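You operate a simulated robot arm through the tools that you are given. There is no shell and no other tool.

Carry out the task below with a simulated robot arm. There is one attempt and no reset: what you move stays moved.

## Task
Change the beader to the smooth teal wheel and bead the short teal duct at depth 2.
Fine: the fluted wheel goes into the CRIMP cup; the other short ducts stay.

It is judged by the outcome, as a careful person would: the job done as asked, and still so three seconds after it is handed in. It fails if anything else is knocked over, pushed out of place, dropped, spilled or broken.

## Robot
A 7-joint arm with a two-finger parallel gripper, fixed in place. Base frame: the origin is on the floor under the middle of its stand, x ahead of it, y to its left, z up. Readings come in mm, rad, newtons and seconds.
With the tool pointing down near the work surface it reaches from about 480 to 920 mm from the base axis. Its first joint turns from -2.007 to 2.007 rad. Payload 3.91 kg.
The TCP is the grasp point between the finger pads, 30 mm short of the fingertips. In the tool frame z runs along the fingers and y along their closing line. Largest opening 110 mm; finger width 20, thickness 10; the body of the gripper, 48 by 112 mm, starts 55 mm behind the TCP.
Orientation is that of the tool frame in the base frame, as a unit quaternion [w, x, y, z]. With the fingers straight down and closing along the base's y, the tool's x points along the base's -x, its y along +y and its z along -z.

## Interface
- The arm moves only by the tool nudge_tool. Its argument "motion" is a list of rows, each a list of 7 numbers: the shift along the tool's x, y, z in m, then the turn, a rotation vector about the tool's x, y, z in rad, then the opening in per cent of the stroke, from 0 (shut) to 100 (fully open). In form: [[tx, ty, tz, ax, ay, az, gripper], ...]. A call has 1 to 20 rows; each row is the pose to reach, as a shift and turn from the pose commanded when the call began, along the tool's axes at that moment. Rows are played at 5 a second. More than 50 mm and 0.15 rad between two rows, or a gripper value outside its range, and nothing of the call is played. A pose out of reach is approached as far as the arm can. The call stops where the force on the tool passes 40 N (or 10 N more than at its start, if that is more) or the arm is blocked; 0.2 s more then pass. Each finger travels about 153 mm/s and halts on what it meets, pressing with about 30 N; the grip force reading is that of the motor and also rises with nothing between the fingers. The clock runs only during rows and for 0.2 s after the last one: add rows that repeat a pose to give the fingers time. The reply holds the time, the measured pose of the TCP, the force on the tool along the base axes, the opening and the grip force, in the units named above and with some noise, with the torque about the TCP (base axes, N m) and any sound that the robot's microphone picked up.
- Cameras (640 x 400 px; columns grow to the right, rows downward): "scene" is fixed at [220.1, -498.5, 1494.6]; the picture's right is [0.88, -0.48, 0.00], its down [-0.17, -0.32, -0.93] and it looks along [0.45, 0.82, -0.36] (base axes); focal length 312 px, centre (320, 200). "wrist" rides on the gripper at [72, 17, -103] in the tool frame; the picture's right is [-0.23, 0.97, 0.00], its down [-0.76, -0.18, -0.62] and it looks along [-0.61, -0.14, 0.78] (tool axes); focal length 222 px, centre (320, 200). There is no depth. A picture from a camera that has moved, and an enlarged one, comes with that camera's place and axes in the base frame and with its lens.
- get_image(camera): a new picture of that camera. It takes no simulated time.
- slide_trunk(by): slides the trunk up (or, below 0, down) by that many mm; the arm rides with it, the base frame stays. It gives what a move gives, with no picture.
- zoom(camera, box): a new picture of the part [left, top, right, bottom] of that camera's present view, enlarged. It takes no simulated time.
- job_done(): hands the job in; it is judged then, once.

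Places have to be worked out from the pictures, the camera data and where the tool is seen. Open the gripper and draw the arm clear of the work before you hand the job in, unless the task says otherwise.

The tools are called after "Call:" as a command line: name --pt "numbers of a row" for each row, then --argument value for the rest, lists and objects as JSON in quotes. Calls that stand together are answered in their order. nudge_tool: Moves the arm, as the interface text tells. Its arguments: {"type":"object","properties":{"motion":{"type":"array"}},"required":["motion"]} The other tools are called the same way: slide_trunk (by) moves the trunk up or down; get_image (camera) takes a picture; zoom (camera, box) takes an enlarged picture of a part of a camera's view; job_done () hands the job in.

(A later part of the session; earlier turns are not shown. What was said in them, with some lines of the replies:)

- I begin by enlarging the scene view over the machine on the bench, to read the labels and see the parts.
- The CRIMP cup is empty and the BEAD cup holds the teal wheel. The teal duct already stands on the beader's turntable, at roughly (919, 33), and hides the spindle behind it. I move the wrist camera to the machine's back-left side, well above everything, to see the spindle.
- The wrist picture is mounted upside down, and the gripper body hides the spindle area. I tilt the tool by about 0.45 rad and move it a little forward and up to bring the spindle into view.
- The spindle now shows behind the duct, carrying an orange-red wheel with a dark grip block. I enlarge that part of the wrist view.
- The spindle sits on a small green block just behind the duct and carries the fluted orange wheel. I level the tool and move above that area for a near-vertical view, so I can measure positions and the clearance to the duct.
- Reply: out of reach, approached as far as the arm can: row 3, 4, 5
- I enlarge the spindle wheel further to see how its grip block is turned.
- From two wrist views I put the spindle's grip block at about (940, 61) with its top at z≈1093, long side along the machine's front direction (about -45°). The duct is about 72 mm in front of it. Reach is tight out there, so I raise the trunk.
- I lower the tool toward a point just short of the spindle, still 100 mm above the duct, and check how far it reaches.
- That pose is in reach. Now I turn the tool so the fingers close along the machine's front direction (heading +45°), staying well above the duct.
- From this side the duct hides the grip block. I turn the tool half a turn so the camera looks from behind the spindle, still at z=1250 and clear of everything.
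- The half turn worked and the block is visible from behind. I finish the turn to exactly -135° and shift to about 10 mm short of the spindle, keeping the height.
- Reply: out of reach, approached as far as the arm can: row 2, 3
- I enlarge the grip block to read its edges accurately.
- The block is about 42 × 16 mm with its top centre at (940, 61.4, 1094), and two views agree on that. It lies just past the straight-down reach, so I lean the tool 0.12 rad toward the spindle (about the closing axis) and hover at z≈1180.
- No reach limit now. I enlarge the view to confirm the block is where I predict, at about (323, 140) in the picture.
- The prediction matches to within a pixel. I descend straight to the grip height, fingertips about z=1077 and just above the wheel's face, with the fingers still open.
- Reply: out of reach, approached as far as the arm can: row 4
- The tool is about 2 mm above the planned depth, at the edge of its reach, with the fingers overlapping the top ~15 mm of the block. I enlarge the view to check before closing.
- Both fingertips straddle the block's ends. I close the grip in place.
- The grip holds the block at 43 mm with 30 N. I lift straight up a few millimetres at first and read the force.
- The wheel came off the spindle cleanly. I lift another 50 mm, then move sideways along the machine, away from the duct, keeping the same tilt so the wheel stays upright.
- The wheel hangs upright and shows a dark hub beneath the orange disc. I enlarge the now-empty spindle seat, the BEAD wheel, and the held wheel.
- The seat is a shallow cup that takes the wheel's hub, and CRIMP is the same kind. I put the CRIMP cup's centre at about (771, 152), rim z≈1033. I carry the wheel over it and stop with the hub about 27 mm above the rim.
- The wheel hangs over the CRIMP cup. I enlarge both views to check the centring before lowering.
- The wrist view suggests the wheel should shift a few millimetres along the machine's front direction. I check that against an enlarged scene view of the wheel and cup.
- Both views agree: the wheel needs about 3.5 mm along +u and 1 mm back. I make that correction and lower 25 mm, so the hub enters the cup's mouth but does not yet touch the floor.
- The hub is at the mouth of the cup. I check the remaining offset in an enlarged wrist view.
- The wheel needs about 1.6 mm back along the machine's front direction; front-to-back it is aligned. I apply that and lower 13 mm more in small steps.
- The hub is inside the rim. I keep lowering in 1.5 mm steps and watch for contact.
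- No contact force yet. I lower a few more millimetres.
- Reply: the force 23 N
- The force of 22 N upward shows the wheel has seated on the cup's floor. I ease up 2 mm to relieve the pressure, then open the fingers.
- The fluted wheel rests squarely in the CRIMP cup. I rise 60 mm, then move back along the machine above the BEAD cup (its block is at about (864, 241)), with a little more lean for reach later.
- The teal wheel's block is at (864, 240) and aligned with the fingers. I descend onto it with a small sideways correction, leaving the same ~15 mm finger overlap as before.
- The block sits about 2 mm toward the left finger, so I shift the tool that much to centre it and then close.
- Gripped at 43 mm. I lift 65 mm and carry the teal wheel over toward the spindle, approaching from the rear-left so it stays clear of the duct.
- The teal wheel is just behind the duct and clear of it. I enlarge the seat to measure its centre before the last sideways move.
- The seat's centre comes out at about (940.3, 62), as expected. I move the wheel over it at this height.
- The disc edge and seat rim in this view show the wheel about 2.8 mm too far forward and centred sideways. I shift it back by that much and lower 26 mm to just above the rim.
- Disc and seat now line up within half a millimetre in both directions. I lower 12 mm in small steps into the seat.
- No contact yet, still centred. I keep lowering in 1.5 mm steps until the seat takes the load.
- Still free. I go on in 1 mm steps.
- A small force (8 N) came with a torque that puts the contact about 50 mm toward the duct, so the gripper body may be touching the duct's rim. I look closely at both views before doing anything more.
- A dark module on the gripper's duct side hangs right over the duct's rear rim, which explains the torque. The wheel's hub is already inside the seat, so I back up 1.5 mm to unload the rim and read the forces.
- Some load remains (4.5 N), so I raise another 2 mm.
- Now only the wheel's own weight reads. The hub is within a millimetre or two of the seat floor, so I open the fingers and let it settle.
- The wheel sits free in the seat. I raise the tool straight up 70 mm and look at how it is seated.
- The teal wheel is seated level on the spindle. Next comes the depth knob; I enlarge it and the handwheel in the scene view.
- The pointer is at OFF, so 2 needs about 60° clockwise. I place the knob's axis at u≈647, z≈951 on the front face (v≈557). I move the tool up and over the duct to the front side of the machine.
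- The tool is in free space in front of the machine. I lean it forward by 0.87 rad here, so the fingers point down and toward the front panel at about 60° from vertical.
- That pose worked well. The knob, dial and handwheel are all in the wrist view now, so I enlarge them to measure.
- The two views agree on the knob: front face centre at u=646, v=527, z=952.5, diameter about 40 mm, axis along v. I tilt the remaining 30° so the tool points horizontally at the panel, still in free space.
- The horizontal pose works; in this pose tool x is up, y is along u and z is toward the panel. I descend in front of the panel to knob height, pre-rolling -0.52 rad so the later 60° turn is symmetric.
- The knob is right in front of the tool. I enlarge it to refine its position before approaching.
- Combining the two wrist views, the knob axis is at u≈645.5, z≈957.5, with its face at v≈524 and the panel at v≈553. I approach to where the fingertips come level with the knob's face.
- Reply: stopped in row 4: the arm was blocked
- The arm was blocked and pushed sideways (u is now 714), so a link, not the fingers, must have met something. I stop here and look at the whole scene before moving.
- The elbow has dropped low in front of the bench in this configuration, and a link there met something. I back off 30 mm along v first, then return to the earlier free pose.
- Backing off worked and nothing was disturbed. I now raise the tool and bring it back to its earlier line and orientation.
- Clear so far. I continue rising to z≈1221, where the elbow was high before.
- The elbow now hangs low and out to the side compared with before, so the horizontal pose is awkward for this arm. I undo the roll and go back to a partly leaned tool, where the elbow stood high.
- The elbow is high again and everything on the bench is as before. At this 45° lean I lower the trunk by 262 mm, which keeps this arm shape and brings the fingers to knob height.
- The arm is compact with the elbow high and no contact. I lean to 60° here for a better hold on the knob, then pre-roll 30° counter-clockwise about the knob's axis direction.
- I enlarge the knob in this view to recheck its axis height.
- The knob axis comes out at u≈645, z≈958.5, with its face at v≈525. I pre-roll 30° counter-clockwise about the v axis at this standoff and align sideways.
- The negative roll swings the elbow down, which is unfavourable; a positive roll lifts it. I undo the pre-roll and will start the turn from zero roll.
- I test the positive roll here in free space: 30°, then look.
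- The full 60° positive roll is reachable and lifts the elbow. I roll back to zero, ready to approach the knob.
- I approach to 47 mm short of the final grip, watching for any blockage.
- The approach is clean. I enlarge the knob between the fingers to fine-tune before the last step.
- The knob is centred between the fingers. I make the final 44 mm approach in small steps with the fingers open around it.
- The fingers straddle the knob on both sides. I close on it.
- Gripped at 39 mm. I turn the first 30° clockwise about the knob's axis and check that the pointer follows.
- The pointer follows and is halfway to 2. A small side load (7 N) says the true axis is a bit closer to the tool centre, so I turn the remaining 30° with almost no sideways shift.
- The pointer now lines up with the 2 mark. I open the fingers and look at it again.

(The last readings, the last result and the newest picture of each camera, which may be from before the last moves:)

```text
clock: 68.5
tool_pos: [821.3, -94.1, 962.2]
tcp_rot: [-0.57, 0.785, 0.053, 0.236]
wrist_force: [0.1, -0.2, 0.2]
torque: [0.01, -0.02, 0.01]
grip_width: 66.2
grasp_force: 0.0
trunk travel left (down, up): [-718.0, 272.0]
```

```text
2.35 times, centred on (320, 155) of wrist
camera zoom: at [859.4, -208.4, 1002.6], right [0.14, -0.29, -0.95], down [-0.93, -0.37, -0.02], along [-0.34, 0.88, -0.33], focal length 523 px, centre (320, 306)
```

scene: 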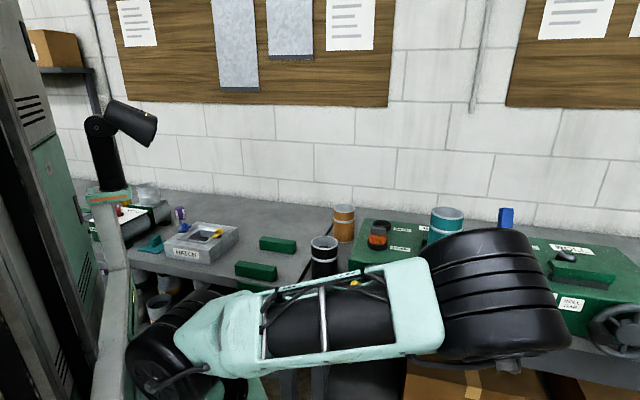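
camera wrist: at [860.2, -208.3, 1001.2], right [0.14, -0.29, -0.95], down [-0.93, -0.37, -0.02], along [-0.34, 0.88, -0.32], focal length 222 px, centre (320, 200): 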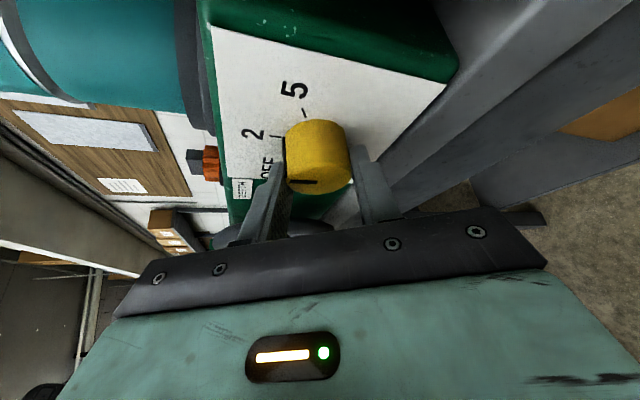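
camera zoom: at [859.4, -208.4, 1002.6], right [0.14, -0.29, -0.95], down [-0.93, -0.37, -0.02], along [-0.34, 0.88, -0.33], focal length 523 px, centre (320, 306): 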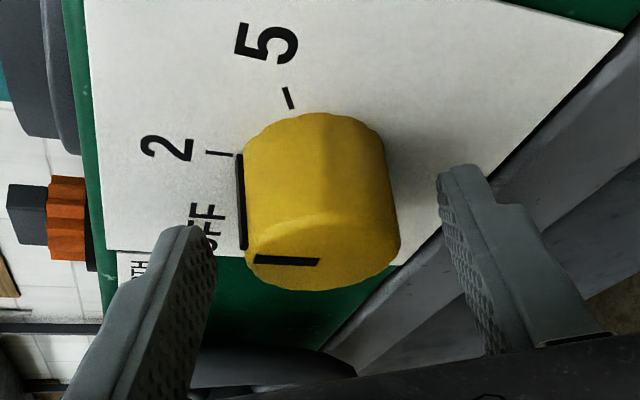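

The knob stays on 2 after release. I back straight out along -v, clear of the knob.

Call:
nudge_tool --pt "-0.0099 0 -0.0173 0 0 0 60" --pt "-0.0249 0 -0.0434 0 0 0 60" --pt "-0.0448 0 -0.078 0 0 0 60" --pt "-0.0572 0 -0.0997 0 0 0 60" --pt "-0.0572 0 -0.0997 0 0 0 60"

Call:
get_image --camera "wrist"

Call:
get_image --camera "scene"

```text
clock: 69.7
tool_pos: [739.3, -172.8, 962.0]
tcp_rot: [-0.57, 0.785, 0.054, 0.236]
wrist_force: [0.9, 0.2, 0.5]
torque: [0.0, 0.0, 0.01]
grip_width: 66.0
grasp_force: 0.0
trunk travel left (down, up): [-718.0, 272.0]
```

```text
taken
camera wrist: at [777.6, -287.0, 1001.7], right [0.14, -0.29, -0.95], down [-0.93, -0.37, -0.02], along [-0.34, 0.88, -0.33], focal length 222 px, centre (320, 200)
```

wrist: 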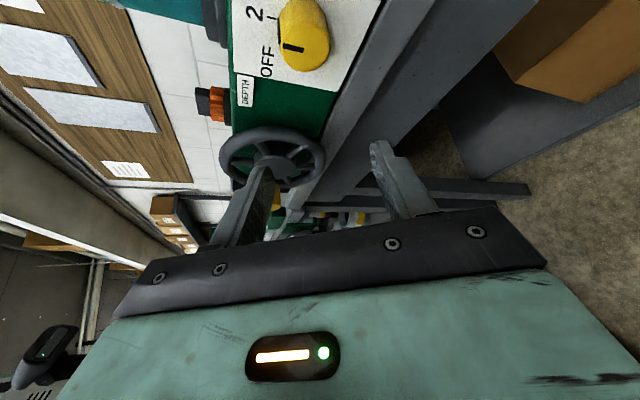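

```text
taken
```

scene: 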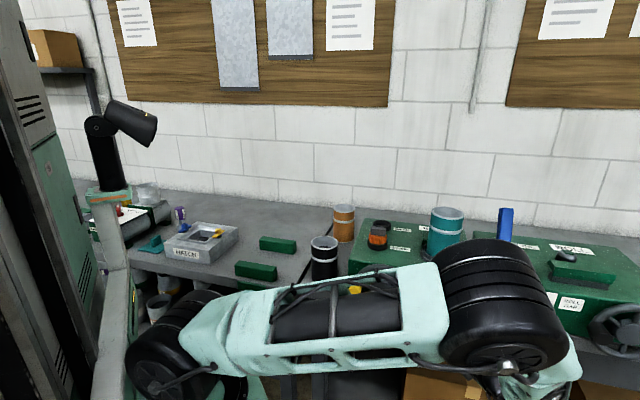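

I keep this leaned and rolled orientation for the handwheel, because it puts the wrist in a comfortable place. I enlarge the handwheel in the wrist view to measure it.

Call:
zoom --camera "wrist" --box '[200, 90, 360, 230]'

Call:
zoom --camera "scene" --box '[320, 190, 480, 310]'

```text
2.86 times, centred on (280, 160) of wrist
camera zoom: at [777.6, -287.0, 1001.7], right [0.14, -0.29, -0.95], down [-0.93, -0.37, -0.02], along [-0.34, 0.88, -0.33], focal length 635 px, centre (434, 314)
```

zoom: 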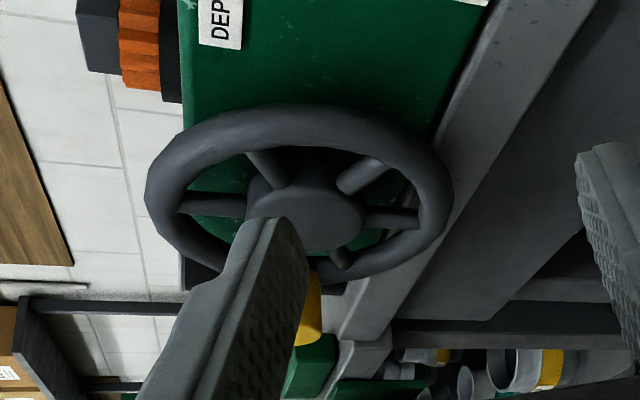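

```text
3.33 times, centred on (400, 250) of scene
camera zoom: at [220.1, -498.5, 1494.6], right [0.88, -0.48, 0.0], down [-0.17, -0.32, -0.93], along [0.45, 0.82, -0.36], focal length 1041 px, centre (53, 33)
```

zoom: 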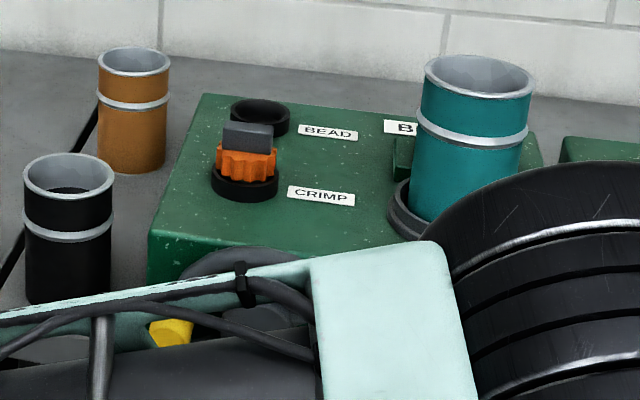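

The wheel centre is near u≈467, z≈960, and the handle sits at 9 o'clock (u≈403), running from v≈480 to the rim at v≈520. I'll push the handle around with closed fingertips, so I shut the gripper and move in free space to a point in front of and below the handle.

Call:
nudge_tool --pt "-0.0335 -0.0117 0.0191 0 0 0 30" --pt "-0.067 -0.0235 0.0382 0 0 0 0" --pt "-0.1005 -0.0352 0.0573 0 0 0 0" --pt "-0.134 -0.0469 0.0764 0 0 0 0" --pt "-0.1675 -0.0587 0.0955 0 0 0 0" --pt "-0.201 -0.0704 0.1146 0 0 0 0" --pt "-0.201 -0.0704 0.1146 0 0 0 0"

Call:
get_image --camera "wrist"

Call:
get_image --camera "scene"

```text
clock: 71.3
tool_pos: [571.2, -9.8, 906.5]
tcp_rot: [-0.57, 0.786, 0.053, 0.234]
wrist_force: [-0.6, 0.3, -0.6]
torque: [0.03, 0.05, 0.0]
grip_width: 0.0
grasp_force: 30.9
trunk travel left (down, up): [-718.0, 272.0]
```

```text
taken
camera wrist: at [609.5, -122.1, 946.6], right [0.14, -0.29, -0.95], down [-0.93, -0.37, -0.02], along [-0.34, 0.88, -0.33], focal length 222 px, centre (320, 200)
```

wrist: 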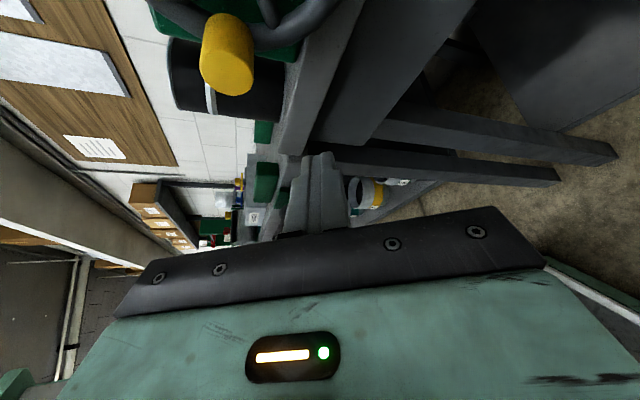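

```text
taken
```

scene: 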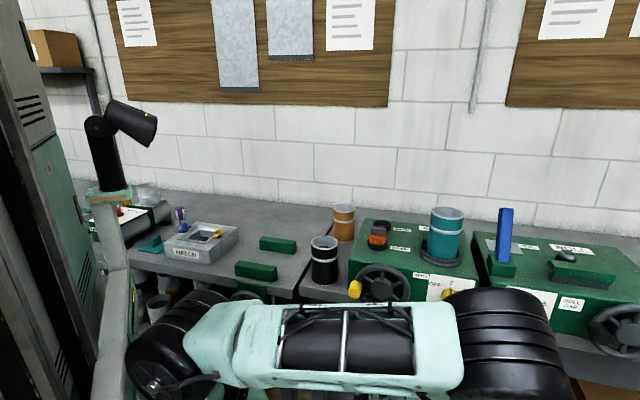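

The closed fingertips are in front of and below the handle. I enlarge to measure the handle from here.

Call:
zoom --camera "wrist" --box '[140, 0, 360, 180]'

Call:
zoom --camera "scene" --box '[340, 250, 440, 310]'

```text
2.22 times, centred on (250, 90) of wrist
camera zoom: at [609.5, -122.1, 946.6], right [0.14, -0.29, -0.95], down [-0.93, -0.37, -0.02], along [-0.34, 0.88, -0.33], focal length 494 px, centre (476, 444)
```

zoom: 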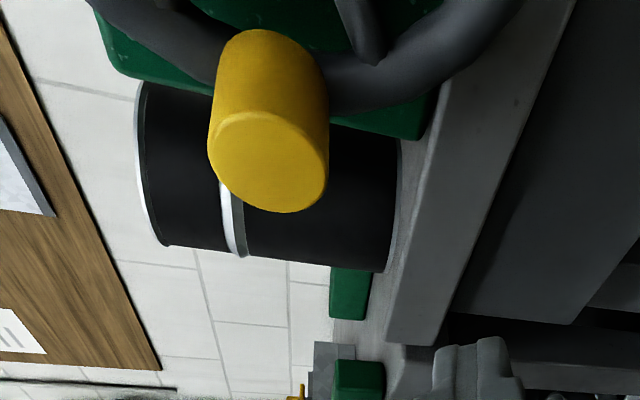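

```text
6.40 times, centred on (390, 280) of scene
camera zoom: at [220.1, -498.5, 1494.6], right [0.88, -0.48, 0.0], down [-0.17, -0.32, -0.93], along [0.45, 0.82, -0.36], focal length 1999 px, centre (-128, -312)
```

zoom: 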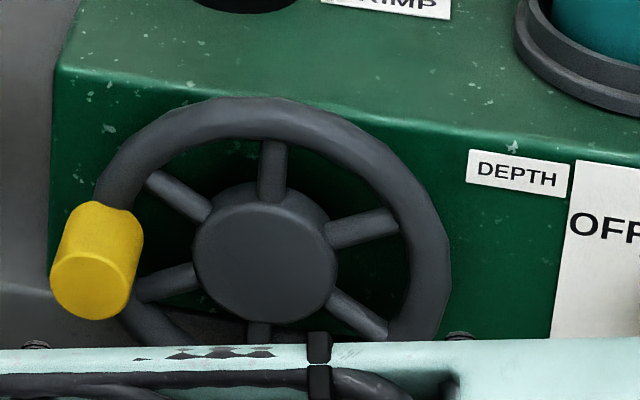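

The handle's face centre is at (u≈405, v≈482, z≈959.5), about 36 mm across. I move the fingertips forward so they sit just under the handle, short of the rim.

Call:
nudge_tool --pt "0.014 0.0002 0.0246 0 0 0 0" --pt "0.028 0.0004 0.0493 0 0 0 0" --pt "0.042 0.0006 0.0739 0 0 0 0" --pt "0.042 0.0006 0.0739 0 0 0 0"

Call:
get_image --camera "wrist"

Call:
zoom --camera "scene" --box '[340, 240, 440, 310]'

```text
clock: 72.3
tool_pos: [633.0, 52.4, 906.1]
tcp_rot: [-0.57, 0.786, 0.053, 0.236]
wrist_force: [-0.4, 0.6, 0.5]
torque: [0.0, -0.01, 0.02]
grip_width: 0.0
grasp_force: 30.8
trunk travel left (down, up): [-718.0, 272.0]
```

```text
taken
camera wrist: at [670.8, -60.4, 947.2], right [0.14, -0.29, -0.95], down [-0.93, -0.37, -0.02], along [-0.34, 0.88, -0.33], focal length 222 px, centre (320, 200)
```

wrist: 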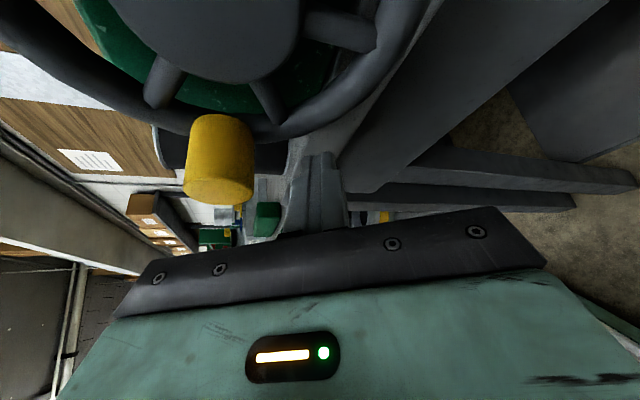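

```text
5.71 times, centred on (390, 275) of scene
camera zoom: at [220.1, -498.5, 1494.6], right [0.88, -0.48, 0.0], down [-0.17, -0.32, -0.93], along [0.45, 0.82, -0.36], focal length 1785 px, centre (-80, -229)
```

zoom: 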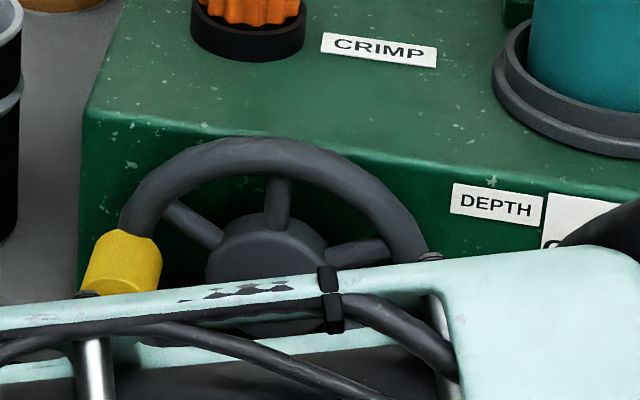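

The fingertips are just below the handle. I now push up along the wheel's circle for the first part of the turn (clockwise seen from the front) and watch the force and sound.

Call:
nudge_tool --pt "0.0097 -0.0117 -0.0054 0 0 0 0" --pt "0.0167 -0.0212 -0.0093 0 0 0 0" --pt "0.0179 -0.032 -0.0099 0 0 0 0" --pt "0.0207 -0.0427 -0.0114 0 0 0 0" --pt "0.025 -0.0527 -0.0138 0 0 0 0"

Call:
get_image --camera "wrist"

Call:
zoom --camera "scene" --box '[340, 220, 460, 310]'

```text
clock: 73.5
tool_pos: [629.1, 56.4, 971.5]
tcp_rot: [-0.573, 0.784, 0.057, 0.234]
wrist_force: [-2.4, -1.9, -2.3]
torque: [-0.04, -0.01, -0.07]
grip_width: 0.0
grasp_force: 29.8
trunk travel left (down, up): [-718.0, 272.0]
```

```text
taken
camera wrist: at [667.8, -57.8, 1010.6], right [0.15, -0.29, -0.95], down [-0.92, -0.38, -0.03], along [-0.35, 0.88, -0.32], focal length 222 px, centre (320, 200)
```

wrist: 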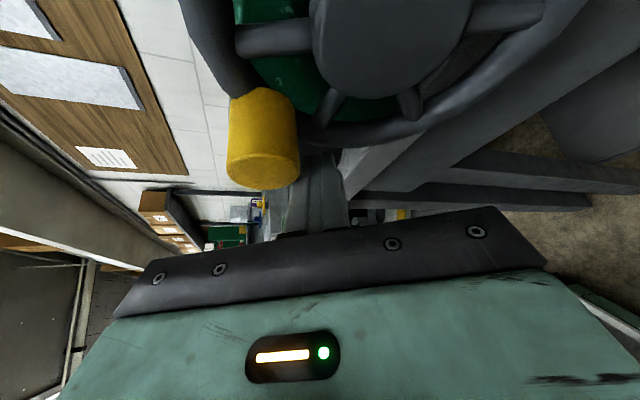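

```text
4.44 times, centred on (400, 265) of scene
camera zoom: at [220.1, -498.5, 1494.6], right [0.88, -0.48, 0.0], down [-0.17, -0.32, -0.93], along [0.45, 0.82, -0.36], focal length 1388 px, centre (-36, -89)
```

zoom: 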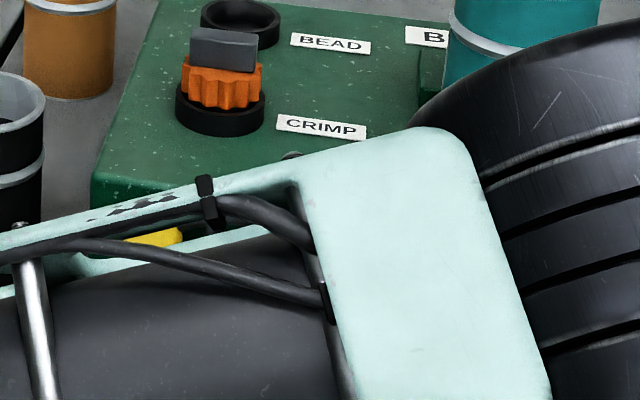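

The wheel turns with only about 3 N of effort. I keep following the circle to bring the handle over the top.

Call:
nudge_tool --pt "0.0071 -0.0106 -0.004 0 0 0 0" --pt "0.016 -0.0193 -0.0089 0 0 0 0" --pt "0.0263 -0.0257 -0.0147 0 0 0 0" --pt "0.0374 -0.0295 -0.021 0 0 0 0" --pt "0.049 -0.0305 -0.0276 0 0 0 0" --pt "0.0606 -0.0287 -0.0341 0 0 0 0" --pt "0.0715 -0.0242 -0.0404 0 0 0 0"

Call:
get_image --camera "wrist"

Call:
get_image --camera "scene"

```text
clock: 75.1
tool_pos: [675.0, 10.4, 1031.3]
tcp_rot: [-0.57, 0.785, 0.054, 0.236]
wrist_force: [-2.4, 1.7, -0.1]
torque: [-0.01, 0.02, 0.04]
grip_width: 0.2
grasp_force: 29.9
trunk travel left (down, up): [-718.0, 272.0]
```

```text
taken
camera wrist: at [713.2, -103.5, 1070.7], right [0.14, -0.29, -0.95], down [-0.93, -0.37, -0.03], along [-0.34, 0.88, -0.33], focal length 222 px, centre (320, 200)
```

wrist: 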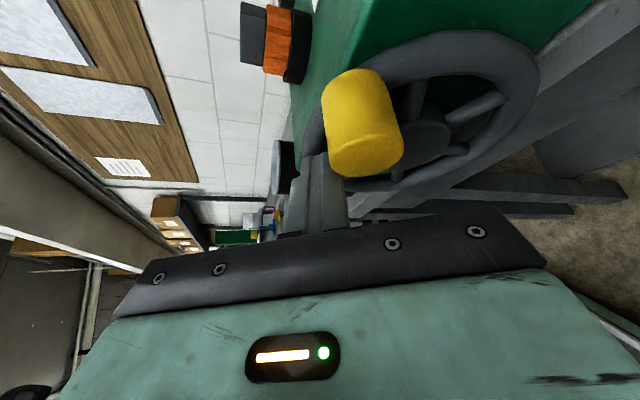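

```text
taken
```

scene: 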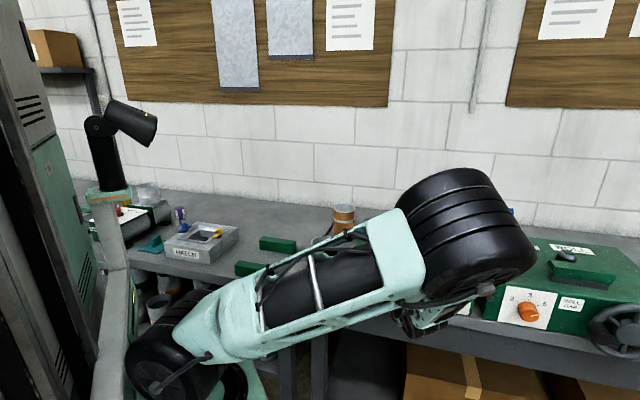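

The handle passed the top, with force still around 3 N. I continue down the right side.

Call:
nudge_tool --pt "0.0099 0.007 -0.0057 0 0 0 0" --pt "0.0183 0.0162 -0.0105 0 0 0 0" --pt "0.0248 0.0273 -0.0143 0 0 0 0" --pt "0.0292 0.0396 -0.0169 0 0 0 0" --pt "0.0313 0.0528 -0.0182 0 0 0 0" --pt "0.0309 0.0662 -0.0181 0 0 0 0" --pt "0.0281 0.0792 -0.0166 0 0 0 0" --pt "0.0231 0.0912 -0.0138 0 0 0 0"

Call:
get_image --camera "wrist"

Call:
get_image --camera "scene"

```text
clock: 76.7
tool_pos: [720.4, -36.8, 988.1]
tcp_rot: [-0.577, 0.78, 0.057, 0.238]
wrist_force: [-16.7, -10.3, 20.0]
torque: [-0.03, 0.22, 0.02]
grip_width: 0.0
grasp_force: 30.2
trunk travel left (down, up): [-718.0, 272.0]
stopped in row 8: the force on the tool passed its limit at 53 N (the readings are from after the stop); the commanded pose is now the measured one
```

```text
taken
camera wrist: at [758.8, -151.2, 1026.4], right [0.15, -0.28, -0.95], down [-0.93, -0.38, -0.04], along [-0.35, 0.88, -0.31], focal length 222 px, centre (320, 200)
```

wrist: 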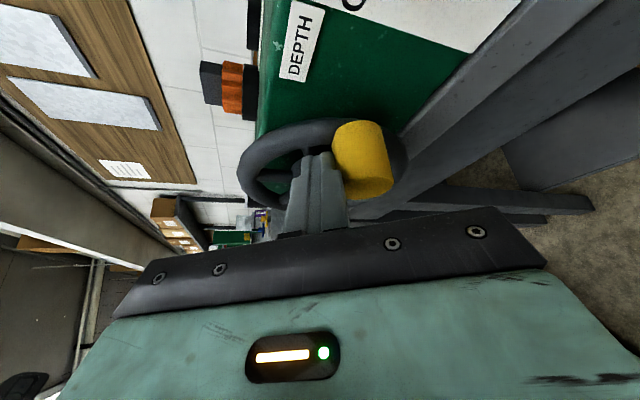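

```text
taken
```

scene: 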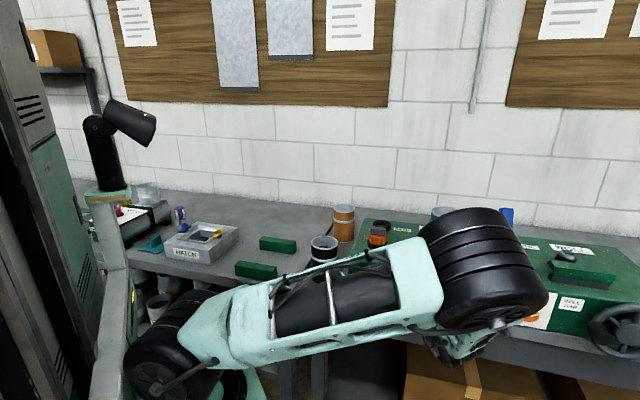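

The push met a hard stop (53 N) at about the 3 o'clock position, with the reaction both up and back toward the arm. I look closely at the contact before deciding what to do.

Call:
zoom --camera "wrist" --box '[220, 90, 440, 240]'

Call:
zoom --camera "scene" --box '[340, 190, 560, 380]'

```text
2.67 times, centred on (330, 165) of wrist
camera zoom: at [758.8, -151.2, 1026.4], right [0.15, -0.28, -0.95], down [-0.93, -0.38, -0.04], along [-0.35, 0.88, -0.31], focal length 592 px, centre (293, 293)
```

zoom: 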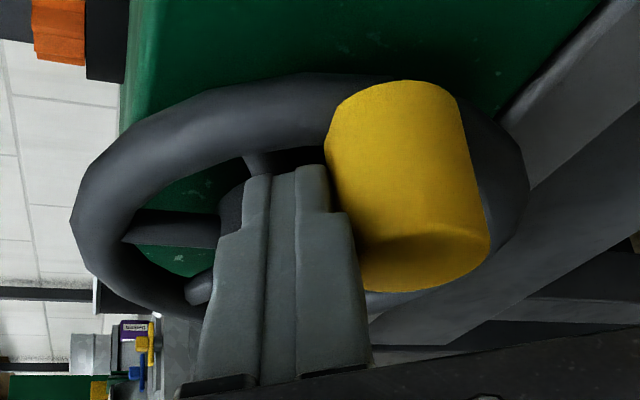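

```text
2.11 times, centred on (450, 285) of scene
camera zoom: at [220.1, -498.5, 1494.6], right [0.88, -0.48, 0.0], down [-0.17, -0.32, -0.93], along [0.45, 0.82, -0.36], focal length 658 px, centre (46, 21)
```

zoom: 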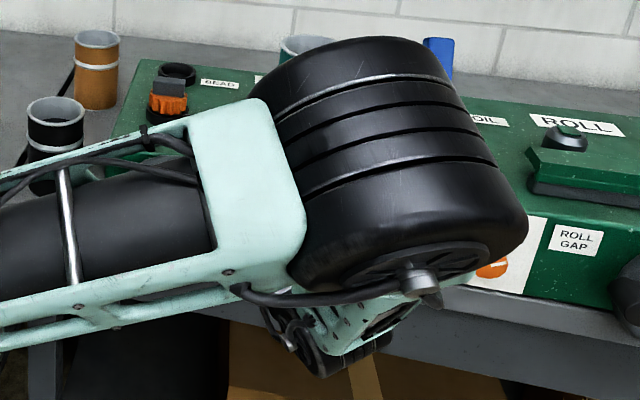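

The fingertip reaches in close to the spokes here, and the backward reaction suggests it rubs on the wheel rather than only on the handle. I pull the fingertip out 9 mm along -v and read the force.

Call:
nudge_tool --pt "-0.0022 0 -0.0039 0 0 0 0" --pt "-0.0044 -0.0001 -0.0078 0 0 0 0" --pt "-0.0044 -0.0001 -0.0078 0 0 0 0"

Call:
get_image --camera "wrist"

```text
clock: 77.5
tool_pos: [715.1, -41.1, 987.1]
tcp_rot: [-0.576, 0.779, 0.058, 0.238]
wrist_force: [8.5, 21.7, 18.8]
torque: [0.44, -0.09, -0.03]
grip_width: 0.0
grasp_force: 30.1
trunk travel left (down, up): [-718.0, 272.0]
```

```text
taken
camera wrist: at [754.1, -153.9, 1025.5], right [0.15, -0.28, -0.95], down [-0.92, -0.38, -0.04], along [-0.35, 0.88, -0.32], focal length 222 px, centre (320, 200)
```

wrist: 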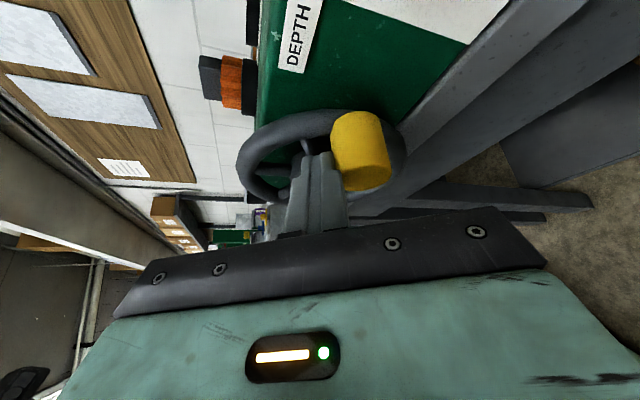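

The opposing force is friction along the handle: my circle was centred too far left, so the finger had wedged inside the handle's path. From three handle sightings the true centre is about (u 475.5, z 960) with radius 71. I lift the finger off the handle and reposition it directly above.

Call:
nudge_tool --pt "0.004 -0.0079 -0.002 0 0 0 0" --pt "0.0079 -0.0157 -0.004 0 0 0 0" --pt "0.0154 -0.0108 -0.0084 0 0 0 0" --pt "0.0154 -0.0108 -0.0084 0 0 0 0"

Call:
get_image --camera "wrist"

Call:
zoom --camera "wrist" --box '[220, 80, 440, 230]'

```text
clock: 78.5
tool_pos: [722.8, -49.9, 1003.4]
tcp_rot: [-0.575, 0.781, 0.056, 0.237]
wrist_force: [0.5, 0.1, 0.0]
torque: [-0.01, 0.01, 0.02]
grip_width: 0.1
grasp_force: 29.5
trunk travel left (down, up): [-718.0, 272.0]
```

```text
taken
camera wrist: at [761.7, -164.4, 1041.9], right [0.15, -0.28, -0.95], down [-0.93, -0.37, -0.04], along [-0.35, 0.88, -0.32], focal length 222 px, centre (320, 200)
```

wrist: 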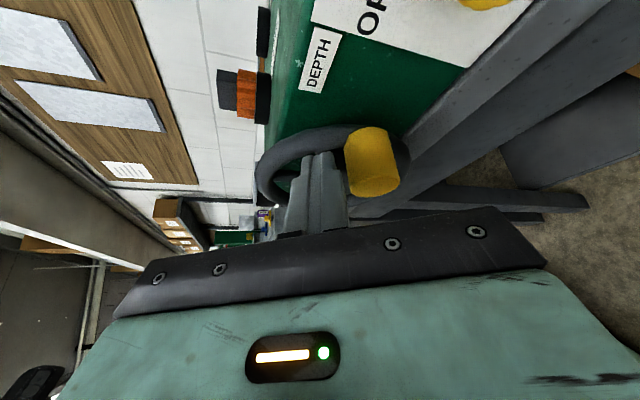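

```text
2.67 times, centred on (330, 155) of wrist
camera zoom: at [761.7, -164.4, 1041.9], right [0.15, -0.28, -0.95], down [-0.93, -0.37, -0.04], along [-0.35, 0.88, -0.32], focal length 592 px, centre (293, 320)
```

zoom: 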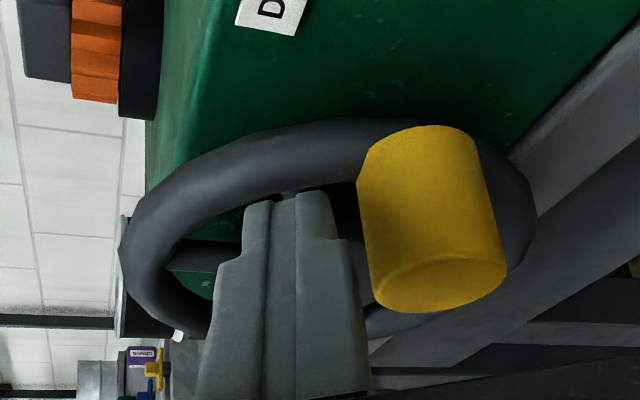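

The finger is free and sits above the handle, which is at 3 o'clock. I push down along the corrected circle, slowly at first.

Call:
nudge_tool --pt "-0.0036 0.0101 0.0017 0 0 0 0" --pt "-0.0047 0.0176 0.0021 0 0 0 0" --pt "-0.0064 0.0248 0.0029 0 0 0 0" --pt "-0.0088 0.0319 0.004 0 0 0 0" --pt "-0.0118 0.0386 0.0055 0 0 0 0"

Call:
get_image --camera "wrist"

```text
clock: 79.1
tool_pos: [724.5, -52.1, 994.7]
tcp_rot: [-0.58, 0.776, 0.059, 0.241]
wrist_force: [-13.7, -9.2, 20.4]
torque: [0.34, 0.14, 0.3]
grip_width: 0.1
grasp_force: 30.3
trunk travel left (down, up): [-718.0, 272.0]
stopped in row 3: the force on the tool passed its limit at 47 N (the readings are from after the stop); the commanded pose is now the measured one
```

```text
taken
camera wrist: at [763.3, -165.7, 1031.4], right [0.16, -0.27, -0.95], down [-0.92, -0.38, -0.05], along [-0.35, 0.89, -0.31], focal length 222 px, centre (320, 200)
```

wrist: 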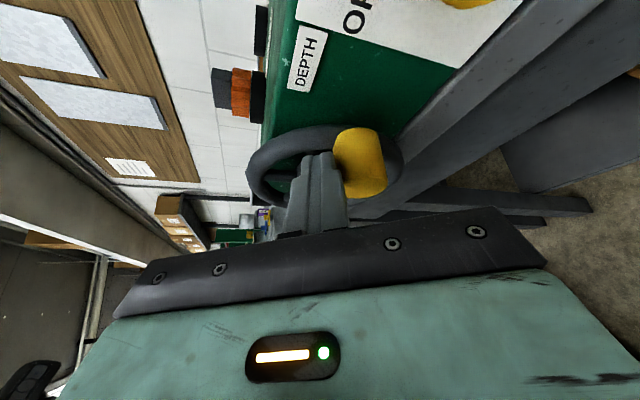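

Again a hard stop at the same handle position, and the torque places the contact on the handle itself. So the wheel really resists there. I back the finger off and look at the duct for signs of rotation and beading.

Call:
nudge_tool --pt "0.006 -0.012 -0.003 0 0 0 0" --pt "0.0 -0.0135 -0.02 0 0 0 0" --pt "-0.0148 -0.0138 -0.046 0 0 0 0" --pt "-0.03 -0.0138 -0.072 0 0 0 0"

Call:
get_image --camera "scene"

Call:
get_image --camera "wrist"

```text
clock: 80.1
tool_pos: [671.7, -107.2, 1004.2]
tcp_rot: [-0.58, 0.776, 0.058, 0.239]
wrist_force: [0.4, 0.2, 0.8]
torque: [0.02, 0.01, 0.01]
grip_width: 0.3
grasp_force: 29.8
trunk travel left (down, up): [-718.0, 272.0]
```

```text
taken
```

scene: 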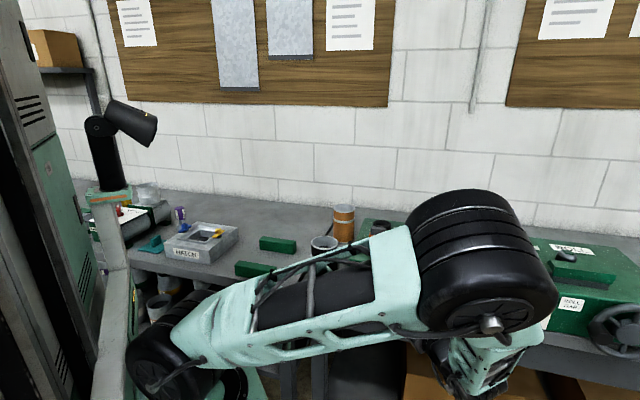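

```text
taken
camera wrist: at [710.5, -221.3, 1042.0], right [0.16, -0.27, -0.95], down [-0.92, -0.38, -0.05], along [-0.35, 0.89, -0.31], focal length 222 px, centre (320, 200)
```

wrist: 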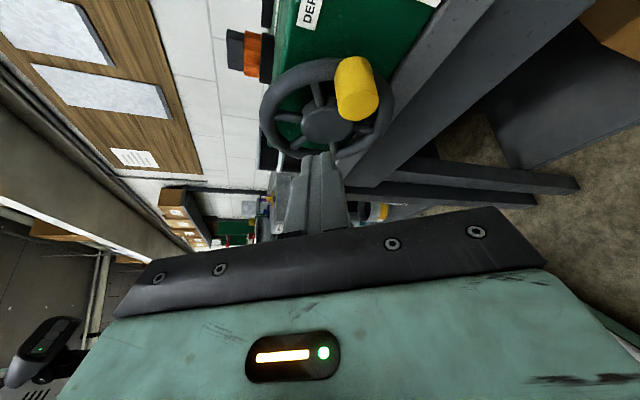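

The wheel is at 3 o'clock. I unroll the tool and raise the trunk so the wrist camera can see the duct and turntable.

Call:
nudge_tool --pt "0 0 0 -0.0644 -0.0035 -0.1137 0" --pt "0 0 0 -0.1289 -0.007 -0.2275 0" --pt "0 0 0 -0.1933 -0.0105 -0.3412 0" --pt "0 0 0 -0.2578 -0.014 -0.455 0" --pt "0 0 0 -0.3222 -0.0175 -0.5687 0" --pt "0 0 0 -0.3866 -0.021 -0.6825 0" --pt "0 0 0 -0.4511 -0.0245 -0.7962 0" --pt "0 0 0 -0.5155 -0.028 -0.91 0" --pt "0 0 0 -0.5155 -0.028 -0.91 0"

Call:
slide_trunk --by 180

Call:
get_image --camera "wrist"

Call:
get_image --camera "scene"

```text
clock: 82.1
tool_pos: [671.9, -106.8, 1006.1]
tcp_rot: [-0.206, 0.793, 0.337, 0.463]
wrist_force: [-0.1, 0.8, -0.3]
torque: [-0.04, -0.02, 0.01]
grip_width: 0.2
grasp_force: 29.9
trunk travel left (down, up): [-718.0, 272.0]
```

```text
clock: 84.1
tool_pos: [673.5, -108.0, 1186.1]
tcp_rot: [-0.206, 0.793, 0.336, 0.464]
wrist_force: [0.1, -0.6, -0.5]
torque: [-0.02, 0.01, 0.02]
grip_width: 0.0
grasp_force: 30.1
trunk travel left (down, up): [-898.0, 92.0]
```

```text
taken
camera wrist: at [648.7, -159.9, 1297.6], right [0.63, -0.75, -0.21], down [-0.76, -0.54, -0.36], along [0.15, 0.39, -0.91], focal length 222 px, centre (320, 200)
```

wrist: 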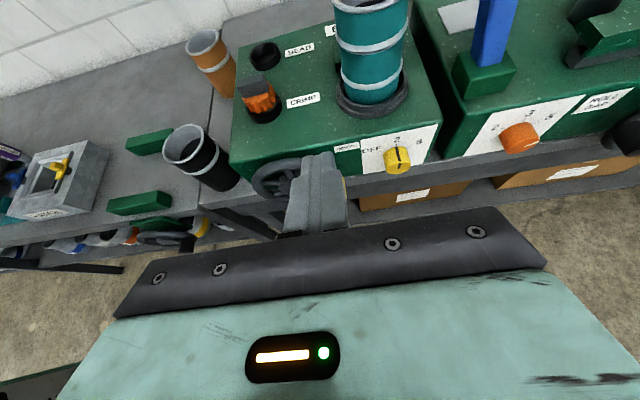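

```text
taken
```

scene: 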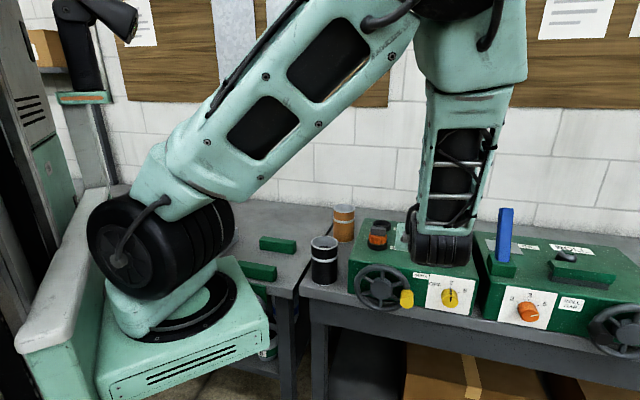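

A new band has appeared low on the duct, so the bead is forming. I enlarge the duct and the knob.

Call:
zoom --camera "wrist" --box '[310, 0, 450, 120]'

Call:
zoom --camera "wrist" --box '[240, 120, 440, 230]'

Call:
zoom --camera "scene" --box '[340, 190, 480, 320]'

```text
3.33 times, centred on (380, 60) of wrist
camera zoom: at [648.7, -159.9, 1297.6], right [0.63, -0.75, -0.21], down [-0.76, -0.54, -0.36], along [0.15, 0.39, -0.91], focal length 740 px, centre (120, 667)
```

zoom: 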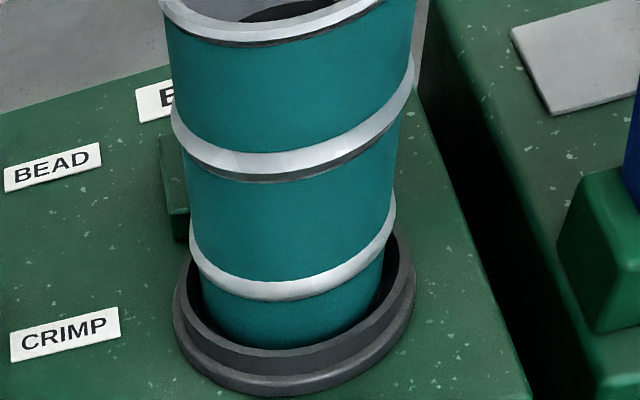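

```text
3.20 times, centred on (340, 175) of wrist
camera zoom: at [648.7, -159.9, 1297.6], right [0.63, -0.75, -0.21], down [-0.76, -0.54, -0.36], along [0.15, 0.39, -0.91], focal length 711 px, centre (256, 280)
```

zoom: 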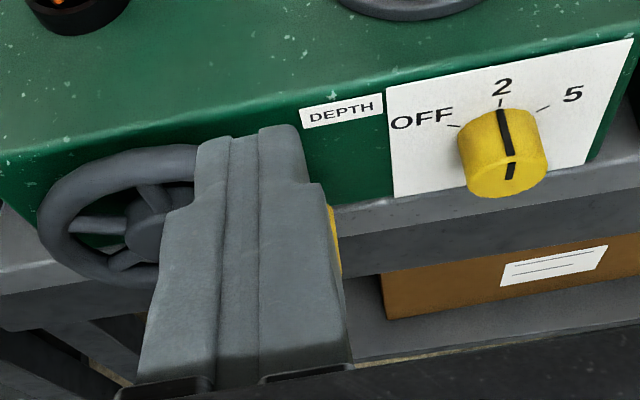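

```text
3.08 times, centred on (410, 255) of scene
camera zoom: at [220.1, -498.5, 1494.6], right [0.88, -0.48, 0.0], down [-0.17, -0.32, -0.93], along [0.45, 0.82, -0.36], focal length 961 px, centre (43, 31)
```

zoom: 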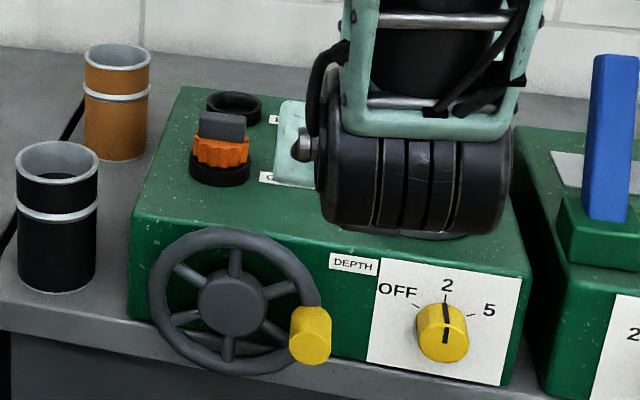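

A smooth, continuous bead now runs around the duct below the factory band, the pointer is on 2, and the crank has reached its end stop at half a turn. I bring the tool upright and check the duct from other sides.

Call:
nudge_tool --pt "0 0 0 0 -0.133 0 0" --pt "0 0 0 0 -0.266 0 20" --pt "0 0 0 0 -0.399 0 40" --pt "0 0 0 0 -0.532 0 60" --pt "0 0 0 0 -0.665 0 60" --pt "0 0 0 0 -0.798 0 60" --pt "0 0 0 0 -0.93 0 60"

Call:
slide_trunk --by 90

Call:
get_image --camera "scene"

Call:
zoom --camera "scene" --box '[390, 190, 490, 320]'

```text
clock: 85.7
tool_pos: [671.9, -108.1, 1185.3]
tcp_rot: [-0.033, 0.917, 0.394, 0.057]
wrist_force: [0.1, -0.3, 0.7]
torque: [0.01, -0.03, 0.0]
grip_width: 65.9
grasp_force: 0.2
trunk travel left (down, up): [-898.0, 92.0]
```

```text
clock: 87.0
tool_pos: [674.3, -106.6, 1275.5]
tcp_rot: [-0.033, 0.917, 0.394, 0.057]
wrist_force: [-0.1, 0.0, 1.2]
torque: [0.0, -0.05, 0.0]
grip_width: 66.3
grasp_force: 0.0
trunk travel left (down, up): [-988.0, 2.0]
```

```text
taken
```

scene: 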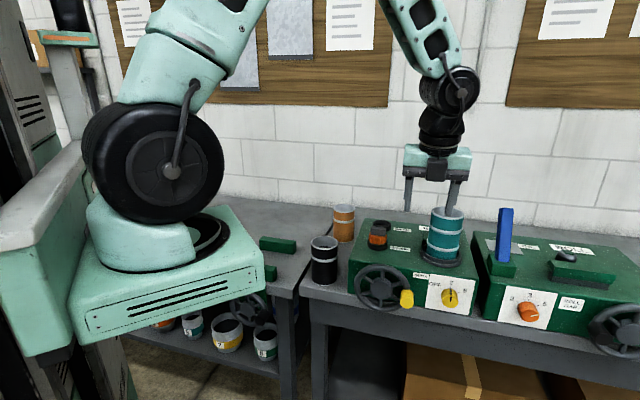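

```text
3.08 times, centred on (440, 255) of scene
camera zoom: at [220.1, -498.5, 1494.6], right [0.88, -0.48, 0.0], down [-0.17, -0.32, -0.93], along [0.45, 0.82, -0.36], focal length 961 px, centre (-49, 31)
```

zoom: 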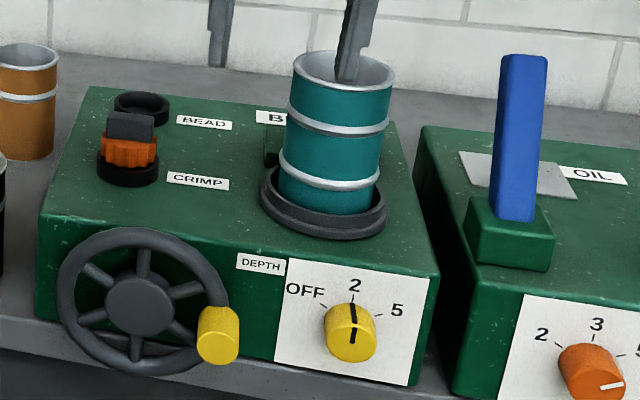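

Nothing else has moved. I move over the left side of the machine, well above everything, to see the duct's back-left side and the spindle.

Call:
nudge_tool --pt "0.0424 -0.0065 0.0115 0 0 0 60" --pt "0.0848 -0.0131 0.0229 0 0 0 60" --pt "0.1272 -0.0196 0.0344 0 0 0 60" --pt "0.1697 -0.0261 0.0458 0 0 0 60" --pt "0.2121 -0.0326 0.0573 0 0 0 60" --pt "0.2545 -0.0392 0.0687 0 0 0 60" --pt "0.2969 -0.0457 0.0802 0 0 0 60"

Call:
get_image --camera "wrist"

Call:
zoom --camera "wrist" --box '[380, 40, 600, 230]'

```text
clock: 88.6
tool_pos: [849.7, 144.4, 1236.0]
tcp_rot: [-0.033, 0.917, 0.392, 0.057]
wrist_force: [-0.1, -0.6, -0.8]
torque: [0.01, 0.0, -0.01]
grip_width: 65.8
grasp_force: 0.2
trunk travel left (down, up): [-988.0, 2.0]
```

```text
taken
camera wrist: at [903.9, 174.8, 1345.6], right [0.55, -0.83, -0.05], down [-0.7, -0.49, 0.52], along [-0.46, -0.25, -0.85], focal length 222 px, centre (320, 200)
```

wrist: 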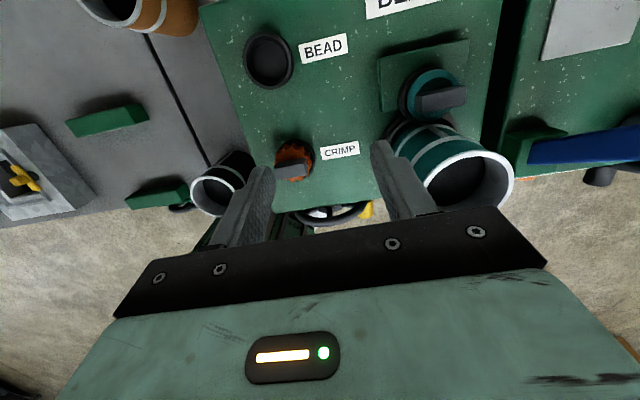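

```text
2.11 times, centred on (490, 135) of wrist
camera zoom: at [903.9, 174.8, 1345.6], right [0.55, -0.83, -0.05], down [-0.7, -0.49, 0.52], along [-0.46, -0.25, -0.85], focal length 468 px, centre (-38, 337)
```

zoom: 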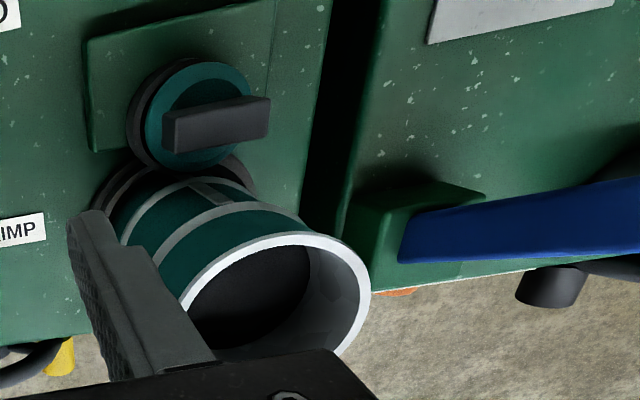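

The back side shows the lower bead as well. I enlarge it to check that it is continuous there.

Call:
zoom --camera "wrist" --box '[390, 60, 480, 180]'

Call:
zoom --camera "scene" --box '[415, 200, 475, 275]'

```text
3.33 times, centred on (435, 120) of wrist
camera zoom: at [903.9, 174.8, 1345.6], right [0.55, -0.83, -0.05], down [-0.7, -0.49, 0.52], along [-0.46, -0.25, -0.85], focal length 740 px, centre (-63, 467)
```

zoom: 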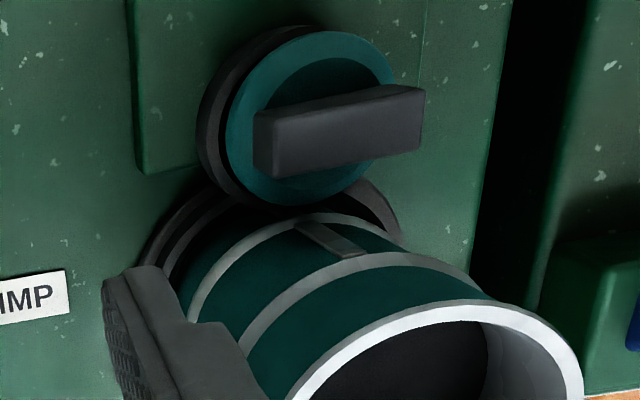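

```text
5.33 times, centred on (445, 238) of scene
camera zoom: at [220.1, -498.5, 1494.6], right [0.88, -0.48, 0.0], down [-0.17, -0.32, -0.93], along [0.45, 0.82, -0.36], focal length 1666 px, centre (-347, 0)
```

zoom: 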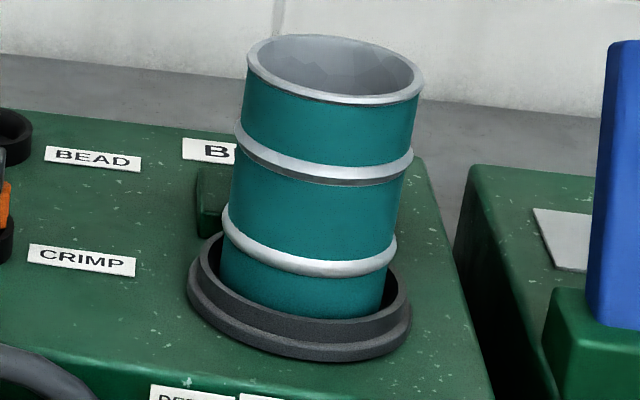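

The bead is complete on the back as well, the teal wheel is on the spindle, and the fluted wheel is in the CRIMP cup. I draw the arm up and back, clear of the work, with the gripper open.

Call:
nudge_tool --pt "-0.0247 -0.025 -0.0214 0 0 0 80" --pt "-0.0493 -0.05 -0.0427 0 0 0 100" --pt "-0.074 -0.075 -0.0641 0 0 0 100" --pt "-0.0986 -0.1 -0.0854 0 0 0 100" --pt "-0.1233 -0.125 -0.1068 0 0 0 100" --pt "-0.1479 -0.15 -0.1281 0 0 0 100" --pt "-0.1726 -0.175 -0.1495 0 0 0 100" --pt "-0.1972 -0.2 -0.1708 0 0 0 100" --pt "-0.2219 -0.225 -0.1922 0 0 0 100" --pt "-0.2219 -0.225 -0.1922 0 0 0 100"

Call:
get_image --camera "scene"

Call:
zoom --camera "scene" --box '[300, 190, 500, 320]'

Call:
zoom --camera "scene" --box '[420, 265, 480, 315]'

```text
clock: 90.8
tool_pos: [518.7, 119.7, 1402.8]
tcp_rot: [-0.034, 0.917, 0.393, 0.058]
wrist_force: [-1.0, -0.1, -0.2]
torque: [0.0, -0.01, -0.01]
grip_width: 110.0
grasp_force: 0.1
trunk travel left (down, up): [-988.0, 2.0]
```

```text
taken
```

scene: 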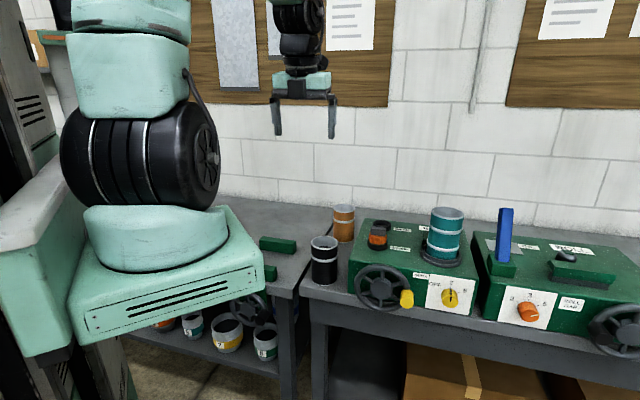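

```text
3.08 times, centred on (400, 255) of scene
camera zoom: at [220.1, -498.5, 1494.6], right [0.88, -0.48, 0.0], down [-0.17, -0.32, -0.93], along [0.45, 0.82, -0.36], focal length 961 px, centre (74, 31)
```

zoom: 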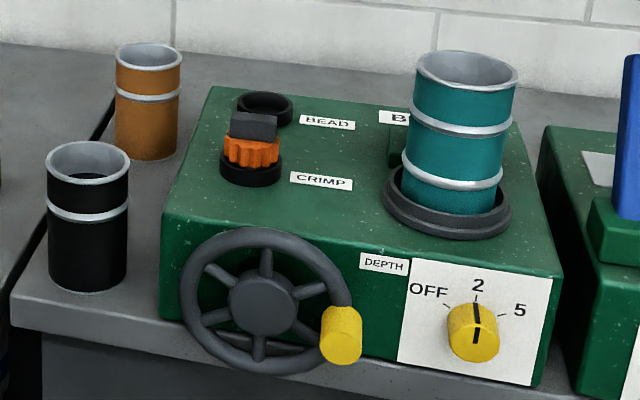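

```text
8.00 times, centred on (450, 290) of scene
camera zoom: at [220.1, -498.5, 1494.6], right [0.88, -0.48, 0.0], down [-0.17, -0.32, -0.93], along [0.45, 0.82, -0.36], focal length 2499 px, centre (-720, -520)
```

zoom: 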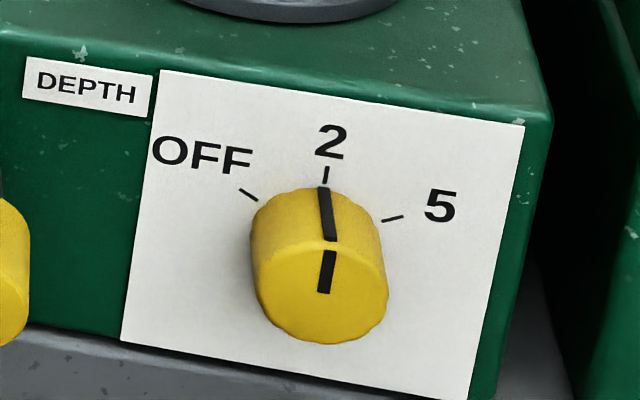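

The final views show the smooth teal wheel on the spindle, the fluted wheel in the CRIMP cup, the pointer on 2 and a full bead on the teal duct. The black and orange ducts haven't moved, and the arm is clear with the gripper open. I hand the job in.

Call:
job_done

```text
The job is handed in.
```

The beader now has the smooth teal wheel fitted, and the short teal duct is beaded at depth 2. The job is handed in, but I haven't seen a verdict.

- **Wheels:** The fluted wheel is in the CRIMP cup. The teal wheel sits level on the spindle.
- **Depth:** I turned the knob from OFF to 2 and left it there.
- **Bead:** I pushed the crank about half a turn clockwise until it hit a hard stop. The bead looks smooth and unbroken in the front and back-left views. I took the stop as the end of the pass and did not try turning further or the other way.
- **Contacts along the way:**
    - While I was seating the teal wheel, the gripper pressed on the duct's rim with about 8 N.
    - The arm was blocked once in front of the bench; I couldn't see what stopped it.
    - The crank pushes peaked at 53 N against the stop.
    - I saw nothing shifted in the pictures I took afterwards.
- **Everything else:** The black and orange ducts are where they were. The arm is drawn back, clear of the work, with the gripper open.
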